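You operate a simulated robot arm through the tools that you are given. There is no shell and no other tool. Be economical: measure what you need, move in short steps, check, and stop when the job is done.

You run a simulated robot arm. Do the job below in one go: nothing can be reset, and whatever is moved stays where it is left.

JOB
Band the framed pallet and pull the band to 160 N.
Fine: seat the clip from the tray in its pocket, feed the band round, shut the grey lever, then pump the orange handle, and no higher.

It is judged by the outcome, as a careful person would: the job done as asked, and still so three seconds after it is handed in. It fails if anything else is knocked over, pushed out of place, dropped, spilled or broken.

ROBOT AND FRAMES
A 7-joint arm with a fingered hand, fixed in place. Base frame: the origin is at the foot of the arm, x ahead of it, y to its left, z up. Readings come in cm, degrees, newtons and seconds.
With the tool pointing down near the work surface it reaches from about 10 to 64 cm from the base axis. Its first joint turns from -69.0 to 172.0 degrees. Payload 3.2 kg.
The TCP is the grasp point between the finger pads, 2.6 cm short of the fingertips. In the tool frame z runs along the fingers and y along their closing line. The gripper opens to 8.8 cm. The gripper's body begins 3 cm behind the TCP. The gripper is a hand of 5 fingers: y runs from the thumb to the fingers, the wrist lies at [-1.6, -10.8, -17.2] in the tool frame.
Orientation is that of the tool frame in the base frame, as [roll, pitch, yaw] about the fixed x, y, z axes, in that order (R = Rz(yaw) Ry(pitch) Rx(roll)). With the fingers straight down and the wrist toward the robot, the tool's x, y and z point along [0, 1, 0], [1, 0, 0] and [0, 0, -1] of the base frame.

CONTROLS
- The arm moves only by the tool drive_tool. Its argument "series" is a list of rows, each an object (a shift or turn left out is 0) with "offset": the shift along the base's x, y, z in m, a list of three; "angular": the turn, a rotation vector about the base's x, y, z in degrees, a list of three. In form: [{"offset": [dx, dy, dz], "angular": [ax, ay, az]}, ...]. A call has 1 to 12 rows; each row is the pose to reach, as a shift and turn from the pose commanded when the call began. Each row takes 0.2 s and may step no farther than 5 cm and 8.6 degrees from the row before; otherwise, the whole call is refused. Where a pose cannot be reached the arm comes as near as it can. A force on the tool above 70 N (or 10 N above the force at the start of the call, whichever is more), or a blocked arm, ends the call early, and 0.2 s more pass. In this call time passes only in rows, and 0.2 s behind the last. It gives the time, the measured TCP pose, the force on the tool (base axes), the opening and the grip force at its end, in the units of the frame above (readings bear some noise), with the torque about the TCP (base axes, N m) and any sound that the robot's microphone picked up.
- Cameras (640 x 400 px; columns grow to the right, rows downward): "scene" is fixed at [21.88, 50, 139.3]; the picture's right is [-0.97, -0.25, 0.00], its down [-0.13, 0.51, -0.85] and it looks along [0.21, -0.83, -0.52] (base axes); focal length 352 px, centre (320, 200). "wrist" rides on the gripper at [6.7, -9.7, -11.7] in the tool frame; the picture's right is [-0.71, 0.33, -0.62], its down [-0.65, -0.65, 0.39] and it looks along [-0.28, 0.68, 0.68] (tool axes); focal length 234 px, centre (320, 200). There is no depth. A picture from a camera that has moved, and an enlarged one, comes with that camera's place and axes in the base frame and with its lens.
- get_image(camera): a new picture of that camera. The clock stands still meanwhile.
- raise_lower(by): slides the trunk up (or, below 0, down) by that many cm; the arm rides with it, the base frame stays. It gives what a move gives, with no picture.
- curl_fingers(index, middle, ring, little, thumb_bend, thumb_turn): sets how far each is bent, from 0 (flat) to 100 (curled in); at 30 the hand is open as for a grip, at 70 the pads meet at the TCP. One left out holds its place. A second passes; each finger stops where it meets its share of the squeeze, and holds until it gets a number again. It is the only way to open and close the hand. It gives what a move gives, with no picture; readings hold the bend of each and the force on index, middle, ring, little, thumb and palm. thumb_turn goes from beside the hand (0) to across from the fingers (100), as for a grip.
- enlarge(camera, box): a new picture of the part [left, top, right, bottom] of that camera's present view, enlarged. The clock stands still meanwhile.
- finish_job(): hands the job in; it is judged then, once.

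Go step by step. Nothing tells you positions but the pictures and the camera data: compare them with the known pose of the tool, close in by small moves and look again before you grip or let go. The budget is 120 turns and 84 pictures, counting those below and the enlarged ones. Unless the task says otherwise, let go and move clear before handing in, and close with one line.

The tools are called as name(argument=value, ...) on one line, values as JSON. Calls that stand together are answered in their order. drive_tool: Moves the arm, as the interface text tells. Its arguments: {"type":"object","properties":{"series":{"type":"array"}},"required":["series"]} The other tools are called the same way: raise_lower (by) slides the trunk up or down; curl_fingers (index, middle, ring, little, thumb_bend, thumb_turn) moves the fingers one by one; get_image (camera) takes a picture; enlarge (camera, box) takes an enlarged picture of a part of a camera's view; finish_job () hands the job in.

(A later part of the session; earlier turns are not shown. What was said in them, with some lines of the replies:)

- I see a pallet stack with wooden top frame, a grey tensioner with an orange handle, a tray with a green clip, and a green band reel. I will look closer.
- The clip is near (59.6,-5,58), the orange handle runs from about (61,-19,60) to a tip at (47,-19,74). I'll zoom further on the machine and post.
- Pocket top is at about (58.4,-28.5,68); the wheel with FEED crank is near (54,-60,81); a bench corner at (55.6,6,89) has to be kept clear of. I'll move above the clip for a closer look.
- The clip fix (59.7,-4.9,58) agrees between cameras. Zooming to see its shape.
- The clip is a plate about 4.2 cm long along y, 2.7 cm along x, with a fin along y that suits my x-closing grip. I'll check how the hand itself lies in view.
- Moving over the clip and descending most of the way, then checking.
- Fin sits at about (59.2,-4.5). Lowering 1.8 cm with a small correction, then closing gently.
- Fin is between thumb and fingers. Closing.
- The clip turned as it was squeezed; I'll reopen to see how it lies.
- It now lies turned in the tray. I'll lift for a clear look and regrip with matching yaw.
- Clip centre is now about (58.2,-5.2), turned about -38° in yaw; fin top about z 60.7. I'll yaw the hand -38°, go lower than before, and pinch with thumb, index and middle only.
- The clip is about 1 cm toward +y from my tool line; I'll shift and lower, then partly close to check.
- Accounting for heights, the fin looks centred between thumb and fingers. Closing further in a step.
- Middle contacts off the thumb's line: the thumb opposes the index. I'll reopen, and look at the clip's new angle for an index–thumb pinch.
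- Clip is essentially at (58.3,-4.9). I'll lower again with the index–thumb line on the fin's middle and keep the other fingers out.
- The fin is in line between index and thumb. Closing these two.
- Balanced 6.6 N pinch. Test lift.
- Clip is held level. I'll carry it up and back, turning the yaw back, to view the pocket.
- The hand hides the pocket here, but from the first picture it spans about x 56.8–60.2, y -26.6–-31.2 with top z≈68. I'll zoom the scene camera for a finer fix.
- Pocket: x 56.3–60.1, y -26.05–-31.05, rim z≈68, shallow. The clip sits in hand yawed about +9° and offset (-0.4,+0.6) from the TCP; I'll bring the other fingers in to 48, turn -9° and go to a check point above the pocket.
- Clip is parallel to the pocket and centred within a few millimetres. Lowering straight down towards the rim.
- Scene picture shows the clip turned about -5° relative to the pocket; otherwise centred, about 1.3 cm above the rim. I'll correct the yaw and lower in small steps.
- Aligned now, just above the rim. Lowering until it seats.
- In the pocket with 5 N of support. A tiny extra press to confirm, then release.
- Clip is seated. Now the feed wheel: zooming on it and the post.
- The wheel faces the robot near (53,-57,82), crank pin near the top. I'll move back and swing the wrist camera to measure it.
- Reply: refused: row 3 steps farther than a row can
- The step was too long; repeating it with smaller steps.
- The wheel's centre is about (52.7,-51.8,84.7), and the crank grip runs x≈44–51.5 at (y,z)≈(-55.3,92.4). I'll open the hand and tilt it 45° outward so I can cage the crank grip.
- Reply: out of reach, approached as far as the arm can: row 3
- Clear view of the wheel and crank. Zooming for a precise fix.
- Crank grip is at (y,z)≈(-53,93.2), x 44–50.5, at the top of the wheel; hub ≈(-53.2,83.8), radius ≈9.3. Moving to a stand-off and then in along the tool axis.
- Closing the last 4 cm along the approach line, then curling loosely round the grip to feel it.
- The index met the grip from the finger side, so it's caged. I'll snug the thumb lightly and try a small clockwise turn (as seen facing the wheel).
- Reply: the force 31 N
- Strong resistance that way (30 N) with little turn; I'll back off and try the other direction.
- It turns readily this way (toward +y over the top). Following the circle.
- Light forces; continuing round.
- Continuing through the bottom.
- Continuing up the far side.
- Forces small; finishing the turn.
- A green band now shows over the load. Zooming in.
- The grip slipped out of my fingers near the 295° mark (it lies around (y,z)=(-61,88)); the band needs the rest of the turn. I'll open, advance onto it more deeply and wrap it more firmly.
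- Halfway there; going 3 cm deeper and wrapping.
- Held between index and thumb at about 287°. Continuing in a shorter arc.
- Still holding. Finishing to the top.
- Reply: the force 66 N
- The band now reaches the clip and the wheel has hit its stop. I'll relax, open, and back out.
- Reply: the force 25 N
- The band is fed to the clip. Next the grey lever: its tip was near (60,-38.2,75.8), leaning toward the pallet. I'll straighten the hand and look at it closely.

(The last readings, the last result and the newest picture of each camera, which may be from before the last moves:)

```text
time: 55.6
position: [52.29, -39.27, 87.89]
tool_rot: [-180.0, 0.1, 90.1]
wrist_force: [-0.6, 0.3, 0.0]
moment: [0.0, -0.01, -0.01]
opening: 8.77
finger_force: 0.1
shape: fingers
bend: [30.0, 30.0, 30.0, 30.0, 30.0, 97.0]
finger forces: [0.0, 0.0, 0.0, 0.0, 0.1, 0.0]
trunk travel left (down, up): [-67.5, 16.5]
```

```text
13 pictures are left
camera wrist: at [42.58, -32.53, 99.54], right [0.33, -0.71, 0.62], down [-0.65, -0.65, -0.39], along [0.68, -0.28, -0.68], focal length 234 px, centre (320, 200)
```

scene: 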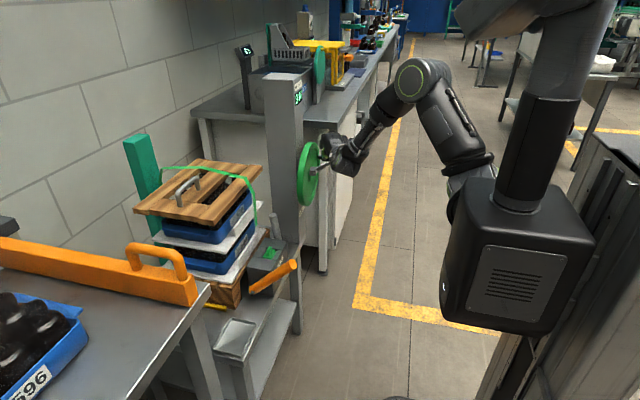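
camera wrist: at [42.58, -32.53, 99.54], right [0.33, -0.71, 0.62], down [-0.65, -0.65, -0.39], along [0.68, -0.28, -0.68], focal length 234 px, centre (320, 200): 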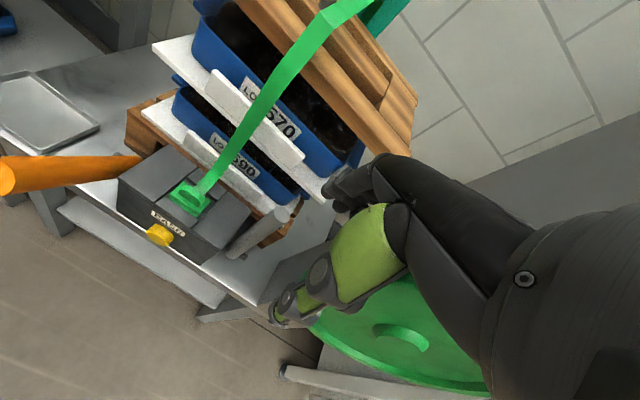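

Lever tip confirmed at (60,-38.5,75.8). I'll bring open fingers over its tip with the fingers on the pallet side, staying under the lid edge.

curl_fingers(index=38, middle=38, ring=38, little=38, thumb_bend=40)

drive_tool(series=[{"offset": [0, 0.003, -0.035]}, {"offset": [0.01, 0.005, -0.07]}, {"offset": [0.035, 0.005, -0.073]}, {"offset": [0.057, 0.005, -0.074]}, {"offset": [0.057, 0.005, -0.1]}, {"offset": [0.057, 0.005, -0.122]}])

get_image(camera="wrist")

enlarge(camera="scene", box=[225, 180, 335, 300])

```text
time: 56.6
position: [52.29, -39.33, 87.96]
tool_rot: [-179.9, 0.0, 90.0]
wrist_force: [0.0, 0.2, -0.3]
moment: [-0.01, 0.02, -0.01]
opening: 6.95
finger_force: 0.0
shape: fingers
bend: [38.0, 38.0, 38.0, 38.0, 40.0, 97.0]
finger forces: [0.0, 0.0, 0.0, 0.0, 0.0, 0.0]
trunk travel left (down, up): [-67.5, 16.5]
```

```text
time: 58.0
position: [58.25, -37.27, 77.29]
tool_rot: [178.8, 0.7, 90.4]
wrist_force: [-3.9, 42.3, 43.1]
moment: [-5.86, 2.18, -2.59]
opening: 6.92
finger_force: 0.8
shape: fingers
bend: [38.0, 38.0, 38.0, 38.0, 40.0, 97.0]
finger forces: [0.0, 0.1, 0.1, 0.0, 0.0, 0.0]
trunk travel left (down, up): [-67.5, 16.5]
```

```text
12 pictures are left
camera wrist: at [48.19, -30.63, 88.73], right [0.32, -0.7, 0.64], down [-0.64, -0.66, -0.39], along [0.7, -0.28, -0.66], focal length 234 px, centre (320, 200)
```

wrist: 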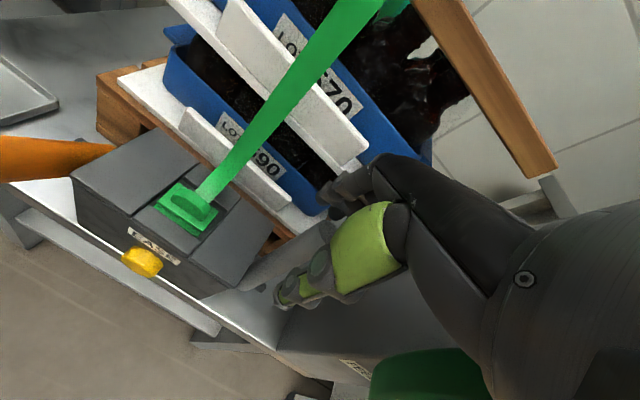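

```text
3.33 times, centred on (280, 240) of scene
camera zoom: at [21.88, 50.0, 139.3], right [-0.97, -0.25, 0.0], down [-0.13, 0.51, -0.85], along [0.21, -0.83, -0.52], focal length 1172 px, centre (453, 67)
```

zoom: 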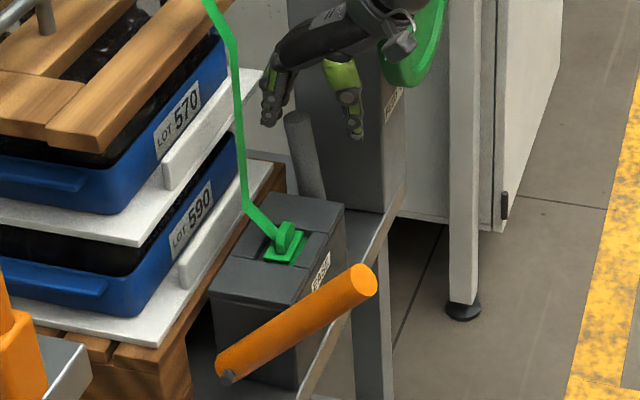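

My hand's little-finger side met the feed wheel's rim. Backing straight up, then I'll use a yaw near 48° so the hand stays clear of the wheel.

drive_tool(series=[{"offset": [-0.005, 0.015, 0.03]}, {"offset": [-0.03, 0.03, 0.05]}, {"offset": [-0.05, 0.04, 0.065]}])

drive_tool(series=[{"offset": [0.005, 0.0, 0], "angular": [0, 0, -7]}, {"offset": [0.01, 0, 0], "angular": [0, 0, -14]}, {"offset": [0.015, 0, 0], "angular": [0, 0, -21]}, {"offset": [0.02, 0, 0], "angular": [0, 0, -28]}, {"offset": [0.025, 0, 0], "angular": [0, 0, -35]}, {"offset": [0.03, 0, 0], "angular": [0, 0, -42]}])

enlarge(camera="scene", box=[195, 120, 355, 280])

```text
time: 58.8
position: [53.13, -34.74, 82.23]
tool_rot: [-180.0, 0.1, 90.1]
wrist_force: [-0.9, -0.2, 1.2]
moment: [0.04, 0.01, 0.03]
opening: 6.94
finger_force: 0.1
shape: fingers
bend: [38.0, 38.0, 38.0, 38.0, 40.0, 97.0]
finger forces: [0.0, 0.0, 0.1, 0.0, 0.0, 0.0]
trunk travel left (down, up): [-67.5, 16.5]
```

```text
time: 60.2
position: [56.01, -34.49, 82.23]
tool_rot: [-179.9, 0.1, 47.9]
wrist_force: [-0.8, 0.0, 0.0]
moment: [-0.01, -0.05, -0.03]
opening: 6.95
finger_force: 0.1
shape: fingers
bend: [38.0, 38.0, 38.0, 38.0, 40.0, 97.0]
finger forces: [0.0, 0.0, 0.0, 0.0, 0.0, 0.1]
trunk travel left (down, up): [-67.5, 16.5]
```

```text
2.50 times, centred on (275, 200) of scene
camera zoom: at [21.88, 50.0, 139.3], right [-0.97, -0.25, 0.0], down [-0.13, 0.51, -0.85], along [0.21, -0.83, -0.52], focal length 879 px, centre (432, 200)
```

zoom: 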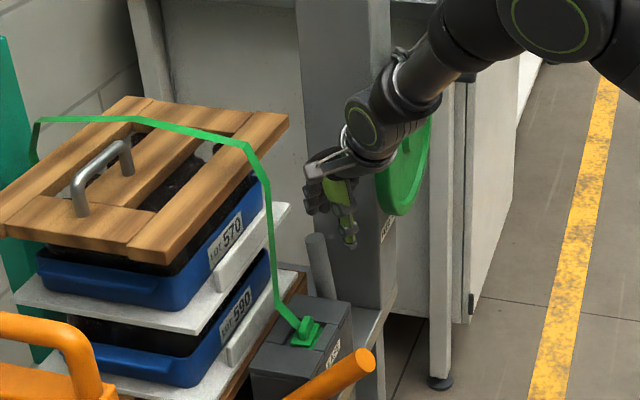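

All undisturbed. Moving over the lever tip at this yaw and down.

drive_tool(series=[{"offset": [0.015, -0.018, -0.01]}, {"offset": [0.032, -0.037, -0.02]}, {"offset": [0.032, -0.037, -0.045]}, {"offset": [0.032, -0.037, -0.07]}])

get_image(camera="wrist")

```text
time: 61.2
position: [59.18, -38.41, 75.12]
tool_rot: [-180.0, 0.1, 48.0]
wrist_force: [-0.5, -1.2, 0.9]
moment: [-0.02, 0.06, 0.03]
opening: 6.92
finger_force: 0.1
shape: fingers
bend: [38.0, 38.0, 38.0, 38.0, 40.0, 97.0]
finger forces: [0.0, 0.0, 0.0, 0.0, 0.0, 0.0]
trunk travel left (down, up): [-67.5, 16.5]
```

```text
9 pictures are left
camera wrist: at [56.42, -26.99, 86.81], right [-0.23, -0.75, 0.62], down [-0.92, -0.04, -0.39], along [0.32, -0.66, -0.68], focal length 234 px, centre (320, 200)
```

wrist: 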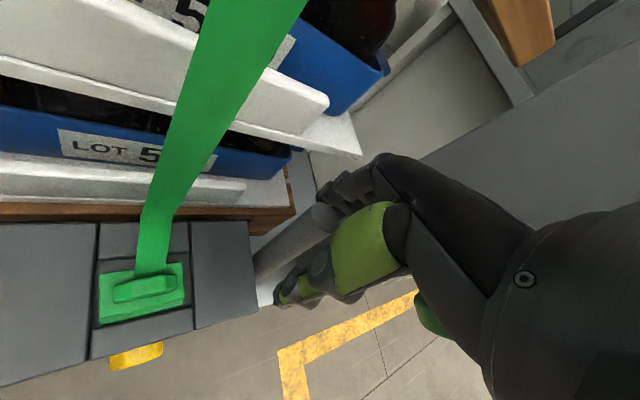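

The lever tip is inside my open hand. I'll close the cage a little and pull it toward the robot.

curl_fingers(index=54, middle=54, ring=54, little=54, thumb_bend=52)

drive_tool(series=[{"offset": [-0.012, 0, 0.002]}, {"offset": [-0.024, 0, 0.005]}, {"offset": [-0.036, 0, 0.008]}, {"offset": [-0.048, 0, 0.01]}])

```text
time: 62.2
position: [59.2, -38.54, 75.28]
tool_rot: [180.0, 0.0, 48.0]
wrist_force: [4.1, -6.9, 2.4]
moment: [-0.02, -0.08, -0.1]
opening: 4.5
finger_force: 3.9
shape: fingers
bend: [49.0, 54.0, 54.0, 54.0, 52.0, 97.0]
finger forces: [6.7, 0.0, 0.1, 0.0, 0.0, 0.0]
trunk travel left (down, up): [-67.5, 16.5]
```

```text
time: 63.2
position: [56.96, -37.72, 77.46]
tool_rot: [177.4, -0.8, 50.2]
wrist_force: [54.4, 4.3, -3.3]
moment: [-0.04, 3.31, 2.02]
opening: 4.0
finger_force: 23.3
shape: fingers
bend: [54.0, 53.0, 54.0, 54.0, 52.0, 97.0]
finger forces: [0.0, 0.9, 0.0, 0.2, 0.0, 46.6]
trunk travel left (down, up): [-67.5, 16.5]
stopped in row 4: the force on the tool passed its limit (the readings are from after the stop); the commanded pose is now the measured one
```

Lever resisted at ~54 N; I need to see whether it moved.

enlarge(camera="scene", box=[235, 180, 335, 280])

```text
4.00 times, centred on (285, 230) of scene
camera zoom: at [21.88, 50.0, 139.3], right [-0.97, -0.25, 0.0], down [-0.13, 0.51, -0.85], along [0.21, -0.83, -0.52], focal length 1406 px, centre (460, 80)
```

zoom: 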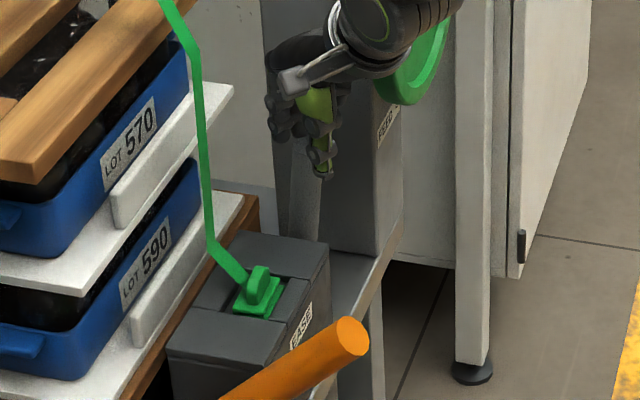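

The torque shows it was the palm hitting the wheel's rim, not the lever. I'll lift off and use ring/little fingers at yaw 90°, with the hand shifted toward +y so it clears the wheel.

drive_tool(series=[{"offset": [0.015, 0.002, 0.01]}, {"offset": [0.015, 0.005, 0.04]}, {"offset": [0.005, 0.03, 0.06]}, {"offset": [-0.02, 0.055, 0.065]}])

drive_tool(series=[{"angular": [0, 0, 7]}, {"angular": [0, 0, 14]}, {"angular": [0, 0, 21]}, {"angular": [0, 0, 28]}, {"angular": [0, 0, 35]}, {"angular": [0, 0, 40]}])

curl_fingers(index=46, middle=42, ring=40, little=40, thumb_bend=30)

```text
time: 64.2
position: [53.56, -32.54, 83.51]
tool_rot: [178.5, -0.5, 49.2]
wrist_force: [-0.1, -0.6, -0.3]
moment: [0.02, 0.03, -0.04]
opening: 3.97
finger_force: 0.0
shape: fingers
bend: [54.0, 54.0, 54.0, 54.0, 52.0, 97.0]
finger forces: [0.0, 0.0, 0.0, 0.0, 0.0, 0.1]
trunk travel left (down, up): [-67.5, 16.5]
```

```text
time: 65.6
position: [53.63, -32.71, 83.53]
tool_rot: [178.3, -0.6, 89.2]
wrist_force: [-0.7, 0.1, 0.7]
moment: [-0.01, 0.0, 0.0]
opening: 3.96
finger_force: 0.0
shape: fingers
bend: [54.0, 54.0, 54.0, 54.0, 52.0, 97.0]
finger forces: [0.0, 0.0, 0.0, 0.1, 0.0, 0.0]
trunk travel left (down, up): [-67.5, 16.5]
```

```text
time: 66.6
position: [53.69, -32.67, 83.49]
tool_rot: [178.4, -0.6, 89.1]
wrist_force: [-0.3, 0.2, -0.1]
moment: [0.01, -0.01, 0.0]
opening: 7.12
finger_force: 0.0
shape: fingers
bend: [46.0, 42.0, 40.0, 40.0, 30.0, 97.0]
finger forces: [0.0, 0.0, 0.0, 0.0, 0.1, 0.1]
trunk travel left (down, up): [-67.5, 16.5]
```

drive_tool(series=[{"offset": [0.02, -0.007, -0.015]}, {"offset": [0.052, -0.015, -0.025]}, {"offset": [0.052, -0.015, -0.05]}, {"offset": [0.052, -0.015, -0.08]}])

drive_tool(series=[{"offset": [-0.012, 0, 0.002]}, {"offset": [-0.024, 0, 0.003]}, {"offset": [-0.036, 0, 0.004]}, {"offset": [-0.048, 0, 0.004]}, {"offset": [-0.06, 0, 0.003]}])

```text
time: 67.6
position: [58.96, -34.21, 75.51]
tool_rot: [178.4, -0.7, 89.1]
wrist_force: [0.3, 1.0, 0.0]
moment: [0.0, 0.0, -0.03]
opening: 7.13
finger_force: 0.1
shape: fingers
bend: [46.0, 42.0, 40.0, 40.0, 30.0, 97.0]
finger forces: [0.0, 0.0, 0.0, 0.1, 0.1, 0.1]
trunk travel left (down, up): [-67.5, 16.5]
```

```text
time: 68.8
position: [52.73, -34.15, 75.81]
tool_rot: [178.4, -0.7, 89.2]
wrist_force: [-0.3, 0.2, 0.5]
moment: [0.03, -0.02, 0.02]
opening: 7.16
finger_force: 0.3
shape: fingers
bend: [46.0, 42.0, 40.0, 40.0, 30.0, 97.0]
finger forces: [0.0, 0.0, 0.1, 0.2, 0.0, 0.0]
trunk travel left (down, up): [-67.5, 16.5]
```

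No resistance; checking with a picture that includes the readout.

enlarge(camera="scene", box=[235, 70, 345, 290])

```text
1.82 times, centred on (290, 180) of scene
camera zoom: at [21.88, 50.0, 139.3], right [-0.97, -0.25, 0.0], down [-0.13, 0.51, -0.85], along [0.21, -0.83, -0.52], focal length 639 px, centre (374, 236)
```

zoom: 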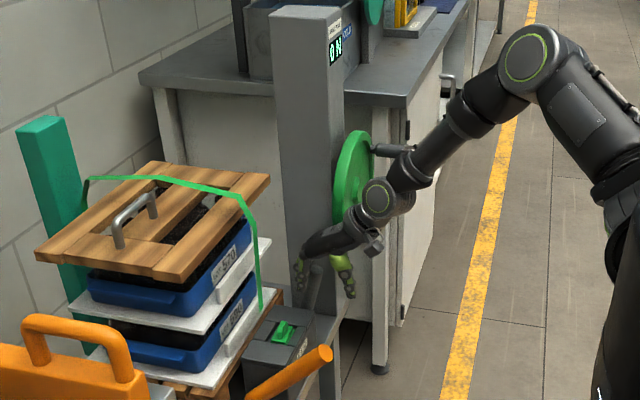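

The lever has begun to move toward the robot. The band's end near the clip looks different; one close look.

enlarge(camera="scene", box=[245, 200, 315, 270])

```text
5.71 times, centred on (280, 235) of scene
camera zoom: at [21.88, 50.0, 139.3], right [-0.97, -0.25, 0.0], down [-0.13, 0.51, -0.85], along [0.21, -0.83, -0.52], focal length 2009 px, centre (549, 0)
```

zoom: 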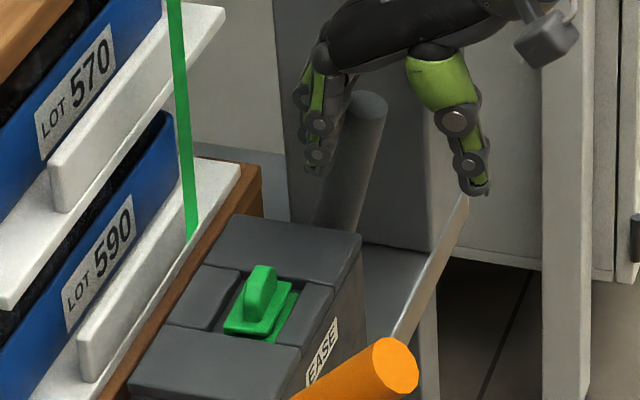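

The feed wheel was dragged back ~40° as I lifted off it, so the band end left the clip. I'll lift away from the lever and re-feed the wheel to its stop the same way as before.

curl_fingers(index=33, middle=33, ring=33, little=33, thumb_bend=33)

drive_tool(series=[{"offset": [0, 0, 0.045]}, {"offset": [0, 0, 0.09]}, {"offset": [-0.03, -0.005, 0.125]}, {"offset": [-0.06, -0.01, 0.16], "angular": [0, 0, -8]}, {"offset": [-0.08, -0.02, 0.19], "angular": [0, 0, -16]}, {"offset": [-0.095, -0.03, 0.22], "angular": [0, 0, -24]}, {"offset": [-0.1, -0.04, 0.235], "angular": [0, 0, -32]}, {"offset": [-0.1, -0.055, 0.24], "angular": [0, 0, -40]}, {"offset": [-0.1, -0.07, 0.24], "angular": [0, 0, -48]}, {"offset": [-0.1, -0.09, 0.24], "angular": [0, 0, -56]}, {"offset": [-0.1, -0.11, 0.24], "angular": [0, 0, -64]}])

drive_tool(series=[{"angular": [-7.2, -3.4, 0]}, {"angular": [-14.5, -6.8, 0]}, {"angular": [-21.7, -10.1, 0]}, {"angular": [-29, -13.5, 0]}, {"angular": [-36.2, -16.9, 0]}, {"angular": [-40.8, -19, 0]}])

```text
time: 69.8
position: [52.81, -34.22, 75.89]
tool_rot: [178.5, -0.6, 89.1]
wrist_force: [0.4, -0.4, 0.7]
moment: [0.03, -0.03, 0.01]
opening: 8.15
finger_force: 0.1
shape: fingers
bend: [33.0, 33.0, 33.0, 33.0, 33.0, 97.0]
finger forces: [0.0, 0.1, 0.0, 0.0, 0.0, 0.1]
trunk travel left (down, up): [-67.5, 16.5]
```

```text
time: 72.2
position: [43.08, -45.28, 99.94]
tool_rot: [178.4, -0.5, 25.0]
wrist_force: [-0.4, 0.1, -0.3]
moment: [0.02, 0.02, -0.01]
opening: 8.19
finger_force: 0.1
shape: fingers
bend: [33.0, 33.0, 33.0, 33.0, 33.0, 97.0]
finger forces: [0.0, 0.0, 0.0, 0.0, 0.0, 0.0]
trunk travel left (down, up): [-67.5, 16.5]
```

```text
time: 73.6
position: [42.63, -45.46, 99.71]
tool_rot: [134.4, -1.8, 24.9]
wrist_force: [-0.1, -0.1, 0.5]
moment: [0.0, -0.03, -0.02]
opening: 8.2
finger_force: 0.1
shape: fingers
bend: [33.0, 33.0, 33.0, 33.0, 33.0, 97.0]
finger forces: [0.0, 0.0, 0.1, 0.1, 0.1, 0.0]
out of reach, approached as far as the arm can: row 3
trunk travel left (down, up): [-67.5, 16.5]
```

drive_tool(series=[{"offset": [0.01, -0.035, -0.01]}, {"offset": [0.025, -0.07, -0.035]}, {"offset": [0.036, -0.105, -0.055]}, {"offset": [0.036, -0.14, -0.09]}])

get_image(camera="wrist")

```text
time: 74.6
position: [46.33, -59.46, 90.82]
tool_rot: [133.4, -0.2, 25.6]
wrist_force: [0.0, 0.0, -0.5]
moment: [-0.01, 0.02, 0.04]
opening: 8.18
finger_force: 0.0
shape: fingers
bend: [33.0, 33.0, 33.0, 33.0, 33.0, 97.0]
finger forces: [0.1, 0.0, 0.1, 0.1, 0.1, 0.1]
trunk travel left (down, up): [-67.5, 16.5]
```

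```text
5 pictures are left
camera wrist: at [45.79, -42.87, 91.73], right [-0.74, -0.1, 0.67], down [-0.65, -0.13, -0.74], along [0.16, -0.99, 0.03], focal length 234 px, centre (320, 200)
```

wrist: 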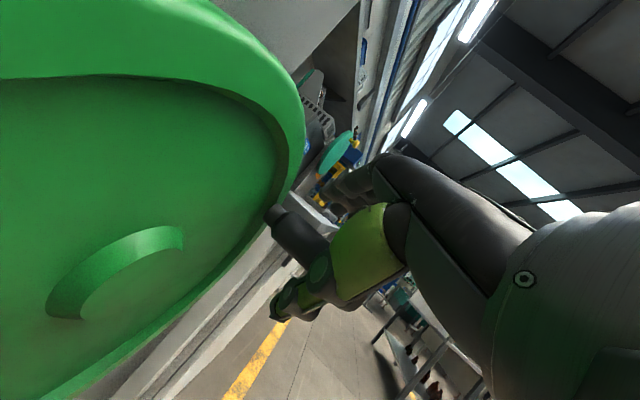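

Handle is just ahead, like last time. Advancing and wrapping.

drive_tool(series=[{"offset": [0, -0.01, -0.011]}, {"offset": [0, -0.019, -0.023]}])

curl_fingers(index=68, middle=75, ring=75, little=60, thumb_bend=68)

```text
time: 75.2
position: [46.27, -60.99, 88.41]
tool_rot: [133.4, -0.2, 25.5]
wrist_force: [-0.2, 0.2, -0.1]
moment: [-0.01, -0.03, 0.03]
opening: 8.19
finger_force: 0.0
shape: fingers
bend: [33.0, 33.0, 33.0, 33.0, 33.0, 97.0]
finger forces: [0.0, 0.0, 0.0, 0.0, 0.0, 0.0]
trunk travel left (down, up): [-67.5, 16.5]
```

```text
time: 76.2
position: [46.23, -61.09, 88.67]
tool_rot: [133.3, -0.3, 25.4]
wrist_force: [2.7, -7.6, 5.9]
moment: [0.06, -0.09, -0.07]
opening: 2.54
finger_force: 9.9
shape: fingers
bend: [57.0, 75.0, 75.0, 60.0, 64.0, 97.0]
finger forces: [12.8, 1.9, 0.1, 0.0, 5.5, 0.0]
trunk travel left (down, up): [-67.5, 16.5]
```

Held. Driving the wheel forward to its stop.

drive_tool(series=[{"offset": [0, 0.0102, 0.0131]}, {"offset": [0, 0.0225, 0.0236]}, {"offset": [0, 0.0365, 0.032]}, {"offset": [0, 0.0519, 0.038]}])

```text
time: 77.2
position: [46.04, -57.03, 91.99]
tool_rot: [133.7, -0.3, 24.9]
wrist_force: [1.4, -38.8, 1.4]
moment: [0.22, -0.09, -0.25]
opening: 2.7
finger_force: 19.3
shape: fingers
bend: [52.0, 73.0, 74.0, 60.0, 66.0, 97.0]
finger forces: [17.6, 14.4, 5.5, 0.0, 1.6, 0.0]
trunk travel left (down, up): [-67.5, 16.5]
```

Same stop as before. A little more pull to be sure, then relax, open and withdraw along the tool axis.

drive_tool(series=[{"offset": [0, 0.006, 0.001]}, {"offset": [0, 0.009, 0.001]}])

drive_tool(series=[{"offset": [0, -0.01, -0.003]}, {"offset": [0, -0.018, -0.006]}])

curl_fingers(index=30, middle=30, ring=30, little=30, thumb_bend=30)

drive_tool(series=[{"offset": [0, 0.018, 0.02]}, {"offset": [-0.005, 0.036, 0.04]}, {"offset": [-0.01, 0.06, 0.07]}, {"offset": [-0.03, 0.09, 0.1]}])

enlarge(camera="scene", box=[225, 130, 345, 280])

```text
time: 77.8
position: [45.99, -56.6, 91.86]
tool_rot: [133.7, -0.4, 24.7]
wrist_force: [-3.1, -58.1, -1.9]
moment: [0.5, -0.2, -0.3]
opening: 2.8
finger_force: 26.7
shape: fingers
bend: [49.0, 61.0, 74.0, 60.0, 68.0, 97.0]
finger forces: [19.9, 19.8, 13.0, 0.1, 0.0, 0.0]
trunk travel left (down, up): [-67.5, 16.5]
```

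```text
time: 78.4
position: [46.12, -57.13, 92.07]
tool_rot: [133.2, -0.5, 25.4]
wrist_force: [-9.9, -17.0, 8.7]
moment: [0.05, -0.27, -0.15]
opening: 2.59
finger_force: 18.5
shape: fingers
bend: [53.0, 73.0, 74.0, 60.0, 66.0, 96.0]
finger forces: [15.2, 10.4, 5.6, 0.1, 5.9, 0.0]
trunk travel left (down, up): [-67.5, 16.5]
```

```text
time: 79.4
position: [46.56, -56.99, 91.79]
tool_rot: [133.5, -0.3, 25.6]
wrist_force: [0.3, 0.8, -0.2]
moment: [0.01, 0.04, 0.0]
opening: 8.75
finger_force: 0.1
shape: fingers
bend: [30.0, 30.0, 30.0, 30.0, 30.0, 97.0]
finger forces: [0.0, 0.0, 0.0, 0.0, 0.1, 0.0]
trunk travel left (down, up): [-67.5, 16.5]
```

```text
time: 80.4
position: [43.3, -47.66, 102.1]
tool_rot: [133.2, -0.4, 25.4]
wrist_force: [-0.5, 0.4, 0.2]
moment: [-0.02, 0.01, -0.01]
opening: 8.76
finger_force: 0.1
shape: fingers
bend: [30.0, 30.0, 30.0, 30.0, 30.0, 97.0]
finger forces: [0.0, 0.0, 0.0, 0.0, 0.1, 0.0]
trunk travel left (down, up): [-67.5, 16.5]
```

```text
2.67 times, centred on (285, 205) of scene
camera zoom: at [21.88, 50.0, 139.3], right [-0.97, -0.25, 0.0], down [-0.13, 0.51, -0.85], along [0.21, -0.83, -0.52], focal length 937 px, centre (413, 187)
```

zoom: 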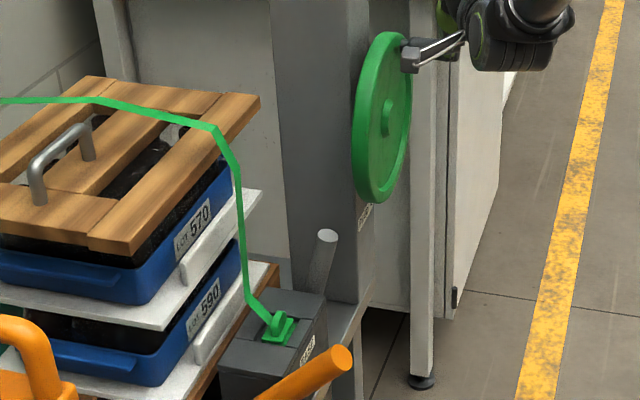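

Band is at the clip again, and the lever stands about 15° toward the robot (tip ≈(55,-38.5,75)). Straightening the hand and returning to the lever with the wheel-clear pose.

drive_tool(series=[{"angular": [7.2, 3.4, 0]}, {"angular": [14.5, 6.8, 0]}, {"angular": [21.7, 10.1, 0]}, {"angular": [29, 13.5, 0]}, {"angular": [36.2, 16.9, 0]}, {"angular": [42.0, 19.5, 0]}])

drive_tool(series=[{"offset": [-0.01, 0.03, 0], "angular": [0, 0, 8]}, {"offset": [-0.01, 0.06, 0], "angular": [0, 0, 16]}, {"offset": [-0.01, 0.09, 0], "angular": [0, 0, 24]}, {"offset": [-0.01, 0.12, 0], "angular": [0, 0, 32]}, {"offset": [0.0, 0.132, -0.02], "angular": [0, 0, 40]}, {"offset": [0.02, 0.132, -0.05], "angular": [0, 0, 48]}, {"offset": [0.04, 0.132, -0.08], "angular": [0, 0, 56]}, {"offset": [0.06, 0.132, -0.11], "angular": [0, 0, 64]}, {"offset": [0.07, 0.132, -0.14], "angular": [0, 0, 64]}])

curl_fingers(index=46, middle=42, ring=38, little=38, thumb_bend=30)

```text
time: 81.8
position: [43.55, -47.83, 101.89]
tool_rot: [179.9, -0.7, 25.1]
wrist_force: [-0.6, -0.3, -0.8]
moment: [0.03, 0.01, 0.02]
opening: 8.79
finger_force: 0.0
shape: fingers
bend: [30.0, 30.0, 30.0, 30.0, 30.0, 97.0]
finger forces: [0.0, 0.1, 0.0, 0.0, 0.0, 0.0]
trunk travel left (down, up): [-67.5, 16.5]
```

```text
time: 83.8
position: [50.67, -34.56, 87.71]
tool_rot: [179.6, -0.7, 89.2]
wrist_force: [0.1, 0.7, -0.5]
moment: [-0.03, 0.0, 0.01]
opening: 8.77
finger_force: 0.1
shape: fingers
bend: [30.0, 30.0, 30.0, 30.0, 30.0, 97.0]
finger forces: [0.1, 0.1, 0.0, 0.1, 0.1, 0.1]
trunk travel left (down, up): [-67.5, 16.5]
```

```text
time: 84.8
position: [50.74, -34.63, 87.83]
tool_rot: [179.7, -0.6, 89.2]
wrist_force: [0.6, -0.1, -0.2]
moment: [0.0, -0.01, 0.0]
opening: 7.14
finger_force: 0.0
shape: fingers
bend: [46.0, 42.0, 38.0, 38.0, 30.0, 97.0]
finger forces: [0.0, 0.0, 0.0, 0.0, 0.0, 0.1]
trunk travel left (down, up): [-67.5, 16.5]
```

drive_tool(series=[{"offset": [0.018, 0.002, -0.03]}, {"offset": [0.035, 0.003, -0.06]}, {"offset": [0.035, 0.003, -0.095]}, {"offset": [0.035, 0.003, -0.124]}])

drive_tool(series=[{"offset": [-0.018, 0, -0.003]}, {"offset": [-0.035, 0, -0.011]}, {"offset": [-0.052, 0, -0.021]}, {"offset": [-0.068, 0, -0.033]}, {"offset": [-0.083, 0, -0.046]}])

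```text
time: 85.8
position: [53.8, -34.37, 75.36]
tool_rot: [179.7, -0.6, 89.2]
wrist_force: [-0.2, 0.2, -1.1]
moment: [0.02, -0.03, -0.01]
opening: 7.18
finger_force: 0.0
shape: fingers
bend: [46.0, 42.0, 38.0, 38.0, 30.0, 97.0]
finger forces: [0.0, 0.0, 0.0, 0.0, 0.1, 0.1]
trunk travel left (down, up): [-67.5, 16.5]
```

```text
time: 87.0
position: [45.66, -34.21, 70.86]
tool_rot: [179.7, -0.6, 89.1]
wrist_force: [-0.3, 0.6, 0.5]
moment: [0.02, 0.0, -0.04]
opening: 7.14
finger_force: 0.2
shape: fingers
bend: [46.0, 42.0, 38.0, 38.0, 30.0, 97.0]
finger forces: [0.1, 0.0, 0.0, 0.0, 0.0, 0.1]
trunk travel left (down, up): [-67.5, 16.5]
```

Lever follows easily. A bit further, then I'll lift, close the hand, and press the lever down from above.

drive_tool(series=[{"offset": [-0.013, 0, -0.017]}, {"offset": [-0.024, 0, -0.036]}, {"offset": [-0.03, 0, -0.05]}])

drive_tool(series=[{"offset": [-0.01, 0, 0.03]}, {"offset": [-0.01, 0, 0.08]}, {"offset": [0.01, -0.01, 0.12]}])

curl_fingers(index=70, middle=70, ring=70, little=70, thumb_bend=68)

enlarge(camera="scene", box=[235, 200, 355, 300])

```text
time: 87.8
position: [42.82, -34.04, 66.73]
tool_rot: [178.4, 0.0, 89.2]
wrist_force: [-7.3, 1.4, 48.6]
moment: [-2.25, -2.63, -0.33]
opening: 7.16
finger_force: 19.8
shape: fingers
bend: [46.0, 42.0, 37.0, 21.0, 30.0, 97.0]
finger forces: [0.0, 0.0, 2.6, 37.4, 0.0, 0.0]
trunk travel left (down, up): [-67.5, 16.5]
```

```text
time: 88.6
position: [43.86, -35.24, 77.73]
tool_rot: [-179.9, -0.8, 89.0]
wrist_force: [-0.1, -0.3, -0.1]
moment: [0.03, 0.02, 0.0]
opening: 7.16
finger_force: 0.0
shape: fingers
bend: [46.0, 42.0, 38.0, 38.0, 30.0, 97.0]
finger forces: [0.1, 0.0, 0.0, 0.1, 0.0, 0.0]
trunk travel left (down, up): [-67.5, 16.5]
```

```text
time: 89.6
position: [44.02, -35.21, 77.91]
tool_rot: [179.7, -0.6, 89.2]
wrist_force: [0.3, 0.3, -0.1]
moment: [-0.01, 0.0, 0.0]
opening: 0.57
finger_force: 0.0
shape: fingers
bend: [70.0, 70.0, 70.0, 70.0, 68.0, 97.0]
finger forces: [0.0, 0.0, 0.0, 0.0, 0.0, 0.0]
trunk travel left (down, up): [-67.5, 16.5]
```

```text
4.00 times, centred on (295, 250) of scene
camera zoom: at [21.88, 50.0, 139.3], right [-0.97, -0.25, 0.0], down [-0.13, 0.51, -0.85], along [0.21, -0.83, -0.52], focal length 1406 px, centre (420, 0)
```

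zoom: 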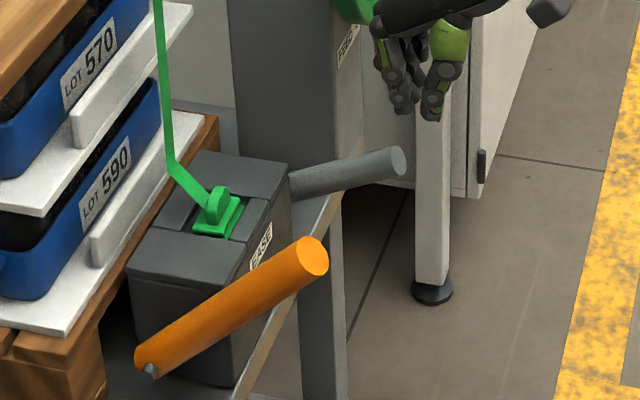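

Lever tip is now at about (46,-38.5,68), about 60° over. I'll press it down with closed fingers to see if it is at its stop.

drive_tool(series=[{"offset": [0.02, -0.015, 0]}, {"offset": [0.036, -0.02, -0.02]}, {"offset": [0.036, -0.02, -0.045]}, {"offset": [0.036, -0.02, -0.06]}])

drive_tool(series=[{"offset": [0, 0, -0.01]}, {"offset": [0, 0, -0.02]}, {"offset": [-0.002, 0, -0.03]}, {"offset": [-0.004, 0, -0.045]}, {"offset": [-0.006, 0, -0.06]}])

```text
time: 90.6
position: [47.31, -37.3, 71.89]
tool_rot: [179.6, -0.6, 89.1]
wrist_force: [-0.4, 0.1, -0.3]
moment: [-0.01, -0.01, 0.0]
opening: 0.55
finger_force: 0.1
shape: fingers
bend: [70.0, 70.0, 70.0, 70.0, 68.0, 97.0]
finger forces: [0.0, 0.0, 0.1, 0.0, 0.0, 0.0]
trunk travel left (down, up): [-67.5, 16.5]
```

```text
time: 91.8
position: [47.66, -37.41, 67.09]
tool_rot: [177.4, 0.0, 88.8]
wrist_force: [22.2, -11.3, 42.2]
moment: [-0.97, -0.71, 0.09]
opening: 0.35
finger_force: 26.8
shape: fingers
bend: [70.0, 97.0, 68.0, 70.0, 69.0, 96.0]
finger forces: [0.0, 34.0, 18.0, 0.0, 2.4, 0.0]
trunk travel left (down, up): [-67.5, 16.5]
```

Reaction of ~47 N with the direction normal to a lever at ~62° and no give: the lever is at its shut stop. Now lifting off and moving over the orange handle with the hand turned to straddle it.

drive_tool(series=[{"offset": [-0.005, 0, 0.04]}, {"offset": [-0.02, 0.005, 0.085]}, {"offset": [-0.03, 0.015, 0.13]}, {"offset": [-0.03, 0.03, 0.17]}])

drive_tool(series=[{"offset": [0, 0.015, 0], "angular": [0, 0, -8]}, {"offset": [0, 0.03, 0], "angular": [0, 0, -16]}, {"offset": [0, 0.045, 0], "angular": [0, 0, -24]}, {"offset": [0.005, 0.06, 0], "angular": [0, 0, -32]}, {"offset": [0.01, 0.075, 0], "angular": [0, 0, -40]}, {"offset": [0.015, 0.09, 0], "angular": [0, 0, -48]}, {"offset": [0.02, 0.1, 0], "angular": [0, 0, -56]}, {"offset": [0.025, 0.11, 0], "angular": [0, 0, -64]}, {"offset": [0.03, 0.125, 0], "angular": [0, 0, -72]}, {"offset": [0.035, 0.14, 0], "angular": [0, 0, -80]}, {"offset": [0.04, 0.15, 0], "angular": [0, 0, -88]}])

curl_fingers(index=33, middle=33, ring=33, little=33, thumb_bend=33)

```text
time: 92.8
position: [43.52, -34.57, 82.36]
tool_rot: [179.8, -0.6, 89.1]
wrist_force: [0.2, -0.2, -0.1]
moment: [-0.02, -0.04, 0.0]
opening: 0.52
finger_force: 0.0
shape: fingers
bend: [70.0, 70.0, 70.0, 70.0, 68.0, 97.0]
finger forces: [0.0, 0.1, 0.0, 0.0, 0.1, 0.0]
out of reach, approached as far as the arm can: row 4
trunk travel left (down, up): [-67.5, 16.5]
```

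```text
time: 95.2
position: [47.76, -19.64, 82.17]
tool_rot: [179.8, -0.6, 1.0]
wrist_force: [0.4, 0.0, 0.1]
moment: [-0.04, 0.0, 0.01]
opening: 0.57
finger_force: 0.0
shape: fingers
bend: [70.0, 70.0, 70.0, 70.0, 68.0, 97.0]
finger forces: [0.0, 0.0, 0.1, 0.0, 0.0, 0.1]
out of reach, approached as far as the arm can: row 6, 7
trunk travel left (down, up): [-67.5, 16.5]
```

```text
time: 96.2
position: [47.72, -19.54, 82.22]
tool_rot: [179.7, -0.6, 1.1]
wrist_force: [0.2, -0.5, 0.1]
moment: [0.04, 0.0, -0.02]
opening: 8.12
finger_force: 0.0
shape: fingers
bend: [33.0, 33.0, 33.0, 33.0, 33.0, 97.0]
finger forces: [0.0, 0.1, 0.1, 0.0, 0.0, 0.1]
trunk travel left (down, up): [-67.5, 16.5]
```

Hand straddles the handle. Descending until the palm meets it.

drive_tool(series=[{"offset": [0.02, 0.003, -0.02]}, {"offset": [0.032, 0.003, -0.05]}, {"offset": [0.032, 0.003, -0.08]}, {"offset": [0.032, 0.003, -0.09]}])

drive_tool(series=[{"offset": [0, 0, -0.01]}, {"offset": [-0.002, 0, -0.02]}])

```text
time: 97.2
position: [50.83, -19.01, 73.12]
tool_rot: [179.7, -0.6, 1.0]
wrist_force: [0.3, 0.1, -0.8]
moment: [0.0, -0.03, 0.0]
opening: 8.14
finger_force: 0.1
shape: fingers
bend: [33.0, 33.0, 33.0, 33.0, 33.0, 97.0]
finger forces: [0.0, 0.0, 0.0, 0.1, 0.0, 0.0]
trunk travel left (down, up): [-67.5, 16.5]
```

```text
time: 97.8
position: [50.6, -19.34, 71.18]
tool_rot: [179.8, -0.7, 1.1]
wrist_force: [0.0, 0.9, 0.3]
moment: [0.03, -0.03, 0.0]
opening: 8.14
finger_force: 0.0
shape: fingers
bend: [33.0, 33.0, 33.0, 33.0, 33.0, 97.0]
finger forces: [0.0, 0.1, 0.1, 0.0, 0.0, 0.0]
trunk travel left (down, up): [-67.5, 16.5]
```

drive_tool(series=[{"offset": [-0.003, 0, -0.008]}, {"offset": [-0.006, 0, -0.016]}])

```text
time: 98.4
position: [50.0, -19.38, 69.74]
tool_rot: [179.6, -0.7, 1.1]
wrist_force: [-0.5, -1.4, 3.1]
moment: [0.02, 0.08, -0.02]
opening: 8.13
finger_force: 1.3
shape: fingers
bend: [33.0, 33.0, 33.0, 33.0, 33.0, 97.0]
finger forces: [0.0, 0.0, 0.1, 0.0, 0.1, 2.5]
trunk travel left (down, up): [-67.5, 16.5]
```

Palm contact. Pressing down gently through a small stroke.

drive_tool(series=[{"offset": [-0.004, 0, -0.007]}, {"offset": [-0.008, 0, -0.014]}, {"offset": [-0.012, 0, -0.022]}])

```text
time: 99.2
position: [48.68, -19.35, 67.39]
tool_rot: [179.6, -0.7, 1.0]
wrist_force: [-7.2, -6.2, 10.0]
moment: [0.24, -0.13, 0.12]
opening: 8.11
finger_force: 5.2
shape: fingers
bend: [33.0, 33.0, 33.0, 33.0, 33.0, 97.0]
finger forces: [0.0, 0.0, 0.1, 0.1, 0.0, 11.0]
trunk travel left (down, up): [-67.5, 16.5]
```

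Moves with about 10 N. Continuing a bit further and then reading the display.

drive_tool(series=[{"offset": [-0.003, 0, -0.008]}, {"offset": [-0.006, 0, -0.016]}, {"offset": [-0.008, 0, -0.025]}])

enlarge(camera="scene", box=[235, 75, 345, 305])

```text
time: 100.0
position: [47.94, -19.28, 64.95]
tool_rot: [179.9, -0.8, 1.0]
wrist_force: [-5.5, -3.7, 5.7]
moment: [0.13, -0.02, 0.11]
opening: 8.15
finger_force: 3.4
shape: fingers
bend: [33.0, 33.0, 33.0, 33.0, 33.0, 97.0]
finger forces: [0.0, 0.1, 0.0, 0.0, 0.0, 7.0]
trunk travel left (down, up): [-67.5, 16.5]
```

```text
1.74 times, centred on (290, 190) of scene
camera zoom: at [21.88, 50.0, 139.3], right [-0.97, -0.25, 0.0], down [-0.13, 0.51, -0.85], along [0.21, -0.83, -0.52], focal length 611 px, centre (372, 217)
```

zoom: 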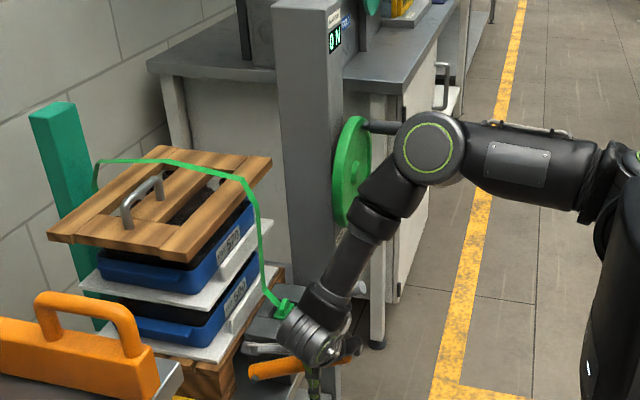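

Still 0 N with slack band. Continuing the stroke, watching forces and sounds.

drive_tool(series=[{"offset": [-0.004, 0, -0.012]}, {"offset": [-0.006, 0, -0.024]}, {"offset": [-0.007, 0, -0.036]}])

```text
time: 100.8
position: [46.9, -19.3, 61.4]
tool_rot: [179.5, -0.7, 1.0]
wrist_force: [-16.0, -6.0, 8.3]
moment: [0.29, -0.45, 0.25]
opening: 8.13
finger_force: 7.9
shape: fingers
bend: [33.0, 33.0, 33.0, 33.0, 33.0, 97.0]
finger forces: [0.0, 0.0, 0.1, 0.1, 0.1, 15.2]
trunk travel left (down, up): [-67.5, 16.5]
```

drive_tool(series=[{"offset": [-0.008, 0, -0.01]}, {"offset": [-0.012, 0, -0.02]}])

```text
time: 101.4
position: [46.16, -19.33, 59.43]
tool_rot: [179.9, -0.9, 1.2]
wrist_force: [2.7, -4.7, 4.8]
moment: [0.22, 0.25, 0.22]
opening: 8.15
finger_force: 3.6
shape: fingers
bend: [33.0, 33.0, 33.0, 33.0, 33.0, 97.0]
finger forces: [0.0, 0.0, 0.1, 0.1, 0.1, 6.7]
trunk travel left (down, up): [-67.5, 16.5]
```

drive_tool(series=[{"offset": [0.0, 0, -0.012]}, {"offset": [0.0, 0, -0.024]}, {"offset": [0.0, 0, -0.036]}])

```text
time: 102.2
position: [46.24, -19.35, 56.57]
tool_rot: [178.9, -1.5, 0.9]
wrist_force: [-7.3, -5.1, 58.3]
moment: [-0.01, 0.64, -0.2]
opening: 8.15
finger_force: 26.5
shape: fingers
bend: [33.0, 33.0, 33.0, 33.0, 33.0, 97.0]
finger forces: [0.0, 0.0, 0.0, 0.0, 0.0, 53.4]
trunk travel left (down, up): [-67.5, 16.5]
```

That's the bottom stop (no tension felt in this first stroke). Now I'll wrap the fingers round the handle and raise it back along the arc.

drive_tool(series=[{"offset": [0, 0, 0.008]}, {"offset": [0, 0, 0.014]}])

curl_fingers(index=68, middle=68, ring=68, little=60, thumb_bend=66)

drive_tool(series=[{"offset": [0.0, 0, 0.015]}, {"offset": [0.002, 0, 0.03]}, {"offset": [0.006, 0, 0.045]}, {"offset": [0.01, 0, 0.06]}])

```text
time: 102.8
position: [45.93, -19.32, 56.94]
tool_rot: [179.9, -0.4, 1.2]
wrist_force: [3.6, -5.9, 5.1]
moment: [0.29, 0.13, 0.03]
opening: 8.19
finger_force: 4.4
shape: fingers
bend: [33.0, 33.0, 33.0, 33.0, 33.0, 97.0]
finger forces: [0.0, 0.1, 0.0, 0.0, 0.0, 8.2]
trunk travel left (down, up): [-67.5, 16.5]
```

```text
time: 103.8
position: [46.04, -19.33, 57.19]
tool_rot: [179.8, -0.6, 1.1]
wrist_force: [-1.1, -5.1, 5.4]
moment: [0.19, 0.09, 0.09]
opening: 1.14
finger_force: 8.0
shape: fingers
bend: [67.0, 68.0, 68.0, 59.0, 65.0, 97.0]
finger forces: [2.3, 0.1, 0.0, 3.5, 1.6, 7.5]
trunk travel left (down, up): [-67.5, 16.5]
```

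```text
time: 104.8
position: [47.22, -19.34, 63.07]
tool_rot: [179.8, -0.6, 1.1]
wrist_force: [-3.3, -9.1, -0.7]
moment: [0.32, 0.64, 0.06]
opening: 1.69
finger_force: 12.6
shape: fingers
bend: [63.0, 68.0, 68.0, 60.0, 64.0, 97.0]
finger forces: [10.0, 0.0, 0.1, 3.6, 3.7, 7.8]
trunk travel left (down, up): [-67.5, 16.5]
```

The handle springs back up by itself (palm force stays ~8 N). So I'll open the fingers, let it rise, and press again.

curl_fingers(index=38, middle=38, ring=38, little=38, thumb_bend=38)

drive_tool(series=[{"offset": [0.007, 0, 0.02]}, {"offset": [0.014, 0, 0.04]}, {"offset": [0.022, 0, 0.058]}, {"offset": [0.03, 0, 0.07]}])

drive_tool(series=[{"offset": [-0.008, 0, -0.017]}, {"offset": [-0.015, 0, -0.035]}, {"offset": [-0.022, 0, -0.052]}, {"offset": [-0.03, 0, -0.07]}, {"offset": [-0.038, 0, -0.087]}, {"offset": [-0.042, 0, -0.105]}])

```text
time: 105.8
position: [47.06, -19.29, 63.09]
tool_rot: [179.8, -0.6, 1.1]
wrist_force: [-0.7, -4.6, 2.9]
moment: [0.21, 0.12, 0.14]
opening: 7.07
finger_force: 2.8
shape: fingers
bend: [38.0, 38.0, 38.0, 38.0, 38.0, 97.0]
finger forces: [0.0, 0.0, 0.0, 0.0, 0.0, 5.3]
trunk travel left (down, up): [-67.5, 16.5]
```

```text
time: 106.8
position: [50.14, -19.15, 70.18]
tool_rot: [179.8, -0.6, 1.2]
wrist_force: [-0.3, 0.6, 0.0]
moment: [0.03, 0.05, -0.04]
opening: 7.08
finger_force: 0.0
shape: fingers
bend: [38.0, 38.0, 38.0, 38.0, 38.0, 97.0]
finger forces: [0.0, 0.0, 0.1, 0.0, 0.0, 0.1]
trunk travel left (down, up): [-67.5, 16.5]
```

```text
time: 108.2
position: [45.81, -19.29, 59.42]
tool_rot: [179.7, -0.8, 1.1]
wrist_force: [-1.6, -5.8, 6.0]
moment: [0.21, 0.04, 0.19]
opening: 7.08
finger_force: 3.4
shape: fingers
bend: [38.0, 38.0, 38.0, 38.0, 38.0, 97.0]
finger forces: [0.0, 0.1, 0.1, 0.0, 0.0, 6.8]
trunk travel left (down, up): [-67.5, 16.5]
```

Second stroke: finishing it to the bottom stop, releasing, then reading the display.

drive_tool(series=[{"offset": [0, 0, -0.012]}, {"offset": [0, 0, -0.024]}, {"offset": [0, 0, -0.03]}])

drive_tool(series=[{"offset": [0, 0, 0.02]}, {"offset": [0.004, 0, 0.045]}, {"offset": [0.012, 0, 0.07]}, {"offset": [0.022, 0, 0.095]}, {"offset": [0.032, 0, 0.12]}, {"offset": [0.042, 0, 0.137]}])

enlarge(camera="scene", box=[220, 70, 330, 260])

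```text
time: 109.0
position: [45.95, -19.19, 56.96]
tool_rot: [179.6, -1.0, 1.1]
wrist_force: [-3.5, -3.2, 17.1]
moment: [-0.04, -0.14, -0.05]
opening: 7.11
finger_force: 7.7
shape: fingers
bend: [38.0, 38.0, 38.0, 38.0, 38.0, 97.0]
finger forces: [0.1, 0.0, 0.0, 0.0, 0.1, 15.3]
trunk travel left (down, up): [-67.5, 16.5]
```

```text
time: 110.4
position: [50.08, -19.03, 70.32]
tool_rot: [179.7, -0.4, 1.2]
wrist_force: [0.4, 0.0, 0.3]
moment: [0.02, 0.01, -0.03]
opening: 7.09
finger_force: 0.1
shape: fingers
bend: [38.0, 38.0, 38.0, 38.0, 38.0, 97.0]
finger forces: [0.0, 0.0, 0.1, 0.0, 0.0, 0.0]
trunk travel left (down, up): [-67.5, 16.5]
```

```text
2.11 times, centred on (275, 165) of scene
camera zoom: at [21.88, 50.0, 139.3], right [-0.97, -0.25, 0.0], down [-0.13, 0.51, -0.85], along [0.21, -0.83, -0.52], focal length 740 px, centre (415, 274)
```

zoom: 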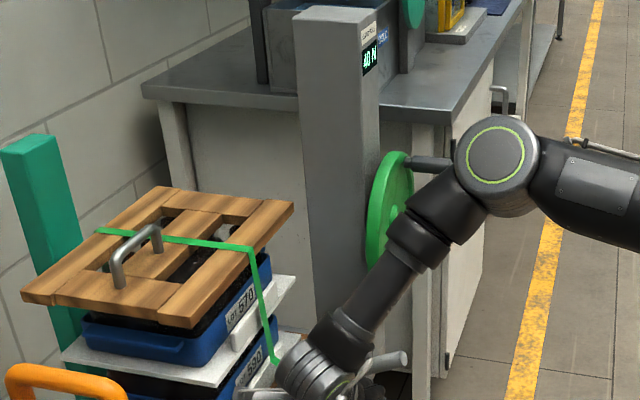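

Display reads 40 N after two strokes and the band is snug. Each stroke can add at most 40 N, so three more full strokes are safe; then I'll take a sharp reading.

drive_tool(series=[{"offset": [-0.01, 0, -0.017]}, {"offset": [-0.02, 0, -0.042]}, {"offset": [-0.03, 0, -0.067]}, {"offset": [-0.038, 0, -0.092]}, {"offset": [-0.042, 0, -0.117]}, {"offset": [-0.042, 0, -0.131]}, {"offset": [-0.042, 0, -0.137]}])

drive_tool(series=[{"offset": [0, 0, 0.02]}, {"offset": [0.004, 0, 0.045]}, {"offset": [0.012, 0, 0.07]}, {"offset": [0.022, 0, 0.095]}, {"offset": [0.032, 0, 0.12]}, {"offset": [0.042, 0, 0.137]}])

drive_tool(series=[{"offset": [-0.01, 0, -0.017]}, {"offset": [-0.02, 0, -0.042]}, {"offset": [-0.03, 0, -0.067]}, {"offset": [-0.038, 0, -0.092]}, {"offset": [-0.042, 0, -0.117]}, {"offset": [-0.042, 0, -0.131]}, {"offset": [-0.042, 0, -0.137]}])

drive_tool(series=[{"offset": [0, 0, 0.02]}, {"offset": [0.004, 0, 0.045]}, {"offset": [0.012, 0, 0.07]}, {"offset": [0.022, 0, 0.095]}, {"offset": [0.032, 0, 0.12]}, {"offset": [0.042, 0, 0.137]}])

```text
time: 112.0
position: [45.98, -19.27, 56.86]
tool_rot: [179.6, -1.0, 0.9]
wrist_force: [-3.7, -5.0, 17.8]
moment: [0.19, -0.04, -0.03]
opening: 7.08
finger_force: 8.9
shape: fingers
bend: [38.0, 38.0, 38.0, 38.0, 38.0, 97.0]
finger forces: [0.1, 0.0, 0.0, 0.1, 0.0, 18.4]
trunk travel left (down, up): [-67.5, 16.5]
```

```text
time: 113.4
position: [50.08, -19.3, 70.41]
tool_rot: [179.8, -0.6, 1.1]
wrist_force: [0.2, 0.8, -0.3]
moment: [-0.01, -0.01, -0.03]
opening: 7.1
finger_force: 0.1
shape: fingers
bend: [38.0, 38.0, 38.0, 38.0, 38.0, 97.0]
finger forces: [0.0, 0.0, 0.0, 0.1, 0.0, 0.1]
trunk travel left (down, up): [-67.5, 16.5]
```

```text
time: 115.0
position: [46.02, -19.11, 56.89]
tool_rot: [179.7, -1.0, 1.0]
wrist_force: [-2.9, -5.2, 17.6]
moment: [0.04, -0.09, -0.03]
opening: 7.11
finger_force: 9.1
shape: fingers
bend: [38.0, 38.0, 38.0, 38.0, 38.0, 97.0]
finger forces: [0.0, 0.0, 0.0, 0.0, 0.0, 17.5]
trunk travel left (down, up): [-67.5, 16.5]
```

```text
time: 116.4
position: [50.07, -19.19, 70.41]
tool_rot: [179.8, -0.5, 1.2]
wrist_force: [0.2, 0.0, 0.3]
moment: [0.0, 0.02, 0.0]
opening: 7.1
finger_force: 0.0
shape: fingers
bend: [38.0, 38.0, 38.0, 38.0, 38.0, 97.0]
finger forces: [0.1, 0.0, 0.0, 0.1, 0.1, 0.0]
trunk travel left (down, up): [-67.5, 16.5]
```

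Four strokes done. Taking the last reading sharply on the display before deciding the rest.

enlarge(camera="scene", box=[272, 74, 322, 114])

```text
10.00 times, centred on (297, 94) of scene
camera zoom: at [21.88, 50.0, 139.3], right [-0.97, -0.25, 0.0], down [-0.13, 0.51, -0.85], along [0.21, -0.83, -0.52], focal length 3515 px, centre (550, 1260)
```

zoom: 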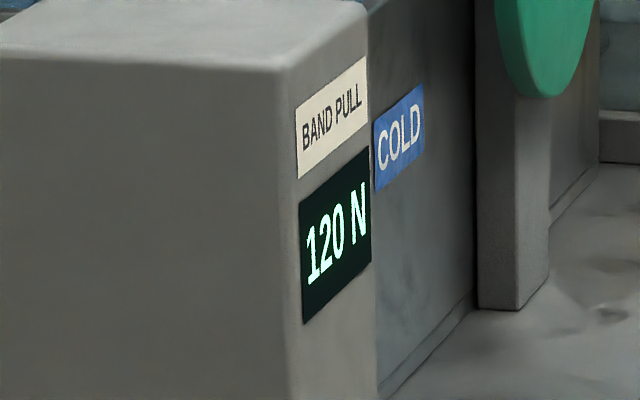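

120 N: 40 N per full stroke, so exactly one more identical stroke gives 160 N. Then I'll rise straight off and back away.

drive_tool(series=[{"offset": [-0.01, 0, -0.017]}, {"offset": [-0.02, 0, -0.042]}, {"offset": [-0.03, 0, -0.067]}, {"offset": [-0.038, 0, -0.092]}, {"offset": [-0.042, 0, -0.117]}, {"offset": [-0.042, 0, -0.131]}, {"offset": [-0.042, 0, -0.137]}])

drive_tool(series=[{"offset": [0, 0, 0.02]}, {"offset": [0.004, 0, 0.045]}, {"offset": [0.012, 0, 0.07]}, {"offset": [0.022, 0, 0.095]}, {"offset": [0.032, 0, 0.12]}, {"offset": [0.042, 0, 0.137]}])

drive_tool(series=[{"offset": [0, 0, 0.04]}, {"offset": [0, 0, 0.08]}, {"offset": [0, 0, 0.12]}, {"offset": [-0.04, 0, 0.14]}, {"offset": [-0.08, 0, 0.15]}])

```text
time: 118.0
position: [45.96, -19.15, 56.85]
tool_rot: [179.6, -0.9, 1.1]
wrist_force: [-2.8, -4.8, 15.2]
moment: [0.14, -0.04, -0.03]
opening: 7.1
finger_force: 7.9
shape: fingers
bend: [38.0, 38.0, 38.0, 38.0, 38.0, 97.0]
finger forces: [0.0, 0.0, 0.0, 0.0, 0.0, 15.5]
trunk travel left (down, up): [-67.5, 16.5]
```

```text
time: 119.4
position: [50.11, -19.3, 70.28]
tool_rot: [179.8, -0.5, 1.2]
wrist_force: [0.3, 0.1, 0.4]
moment: [0.0, -0.01, 0.0]
opening: 7.08
finger_force: 0.0
shape: fingers
bend: [38.0, 38.0, 38.0, 38.0, 38.0, 97.0]
finger forces: [0.1, 0.1, 0.0, 0.0, 0.1, 0.0]
trunk travel left (down, up): [-67.5, 16.5]
```

```text
time: 120.6
position: [42.12, -19.37, 85.38]
tool_rot: [179.7, -0.5, 1.1]
wrist_force: [-0.1, -0.5, -0.5]
moment: [0.01, -0.01, 0.0]
opening: 7.07
finger_force: 0.1
shape: fingers
bend: [38.0, 38.0, 38.0, 38.0, 38.0, 97.0]
finger forces: [0.1, 0.0, 0.1, 0.0, 0.0, 0.0]
trunk travel left (down, up): [-67.5, 16.5]
```

The last stroke matched the others at every point, and the hand is clear with nothing touched on the way out. Handing in.

finish_job()

```text
The job is handed in.
```

The pallet is banded: the clip is seated, the band fed round and the lever shut. The pull should be 160 N. The display read 120 N after four strokes at 40 N each, and I gave one more identical stroke with no picture left to read it. On the way my hand knocked the feed wheel and turned it back about 40°, so I fed the band to its stop again before finally shutting the lever.
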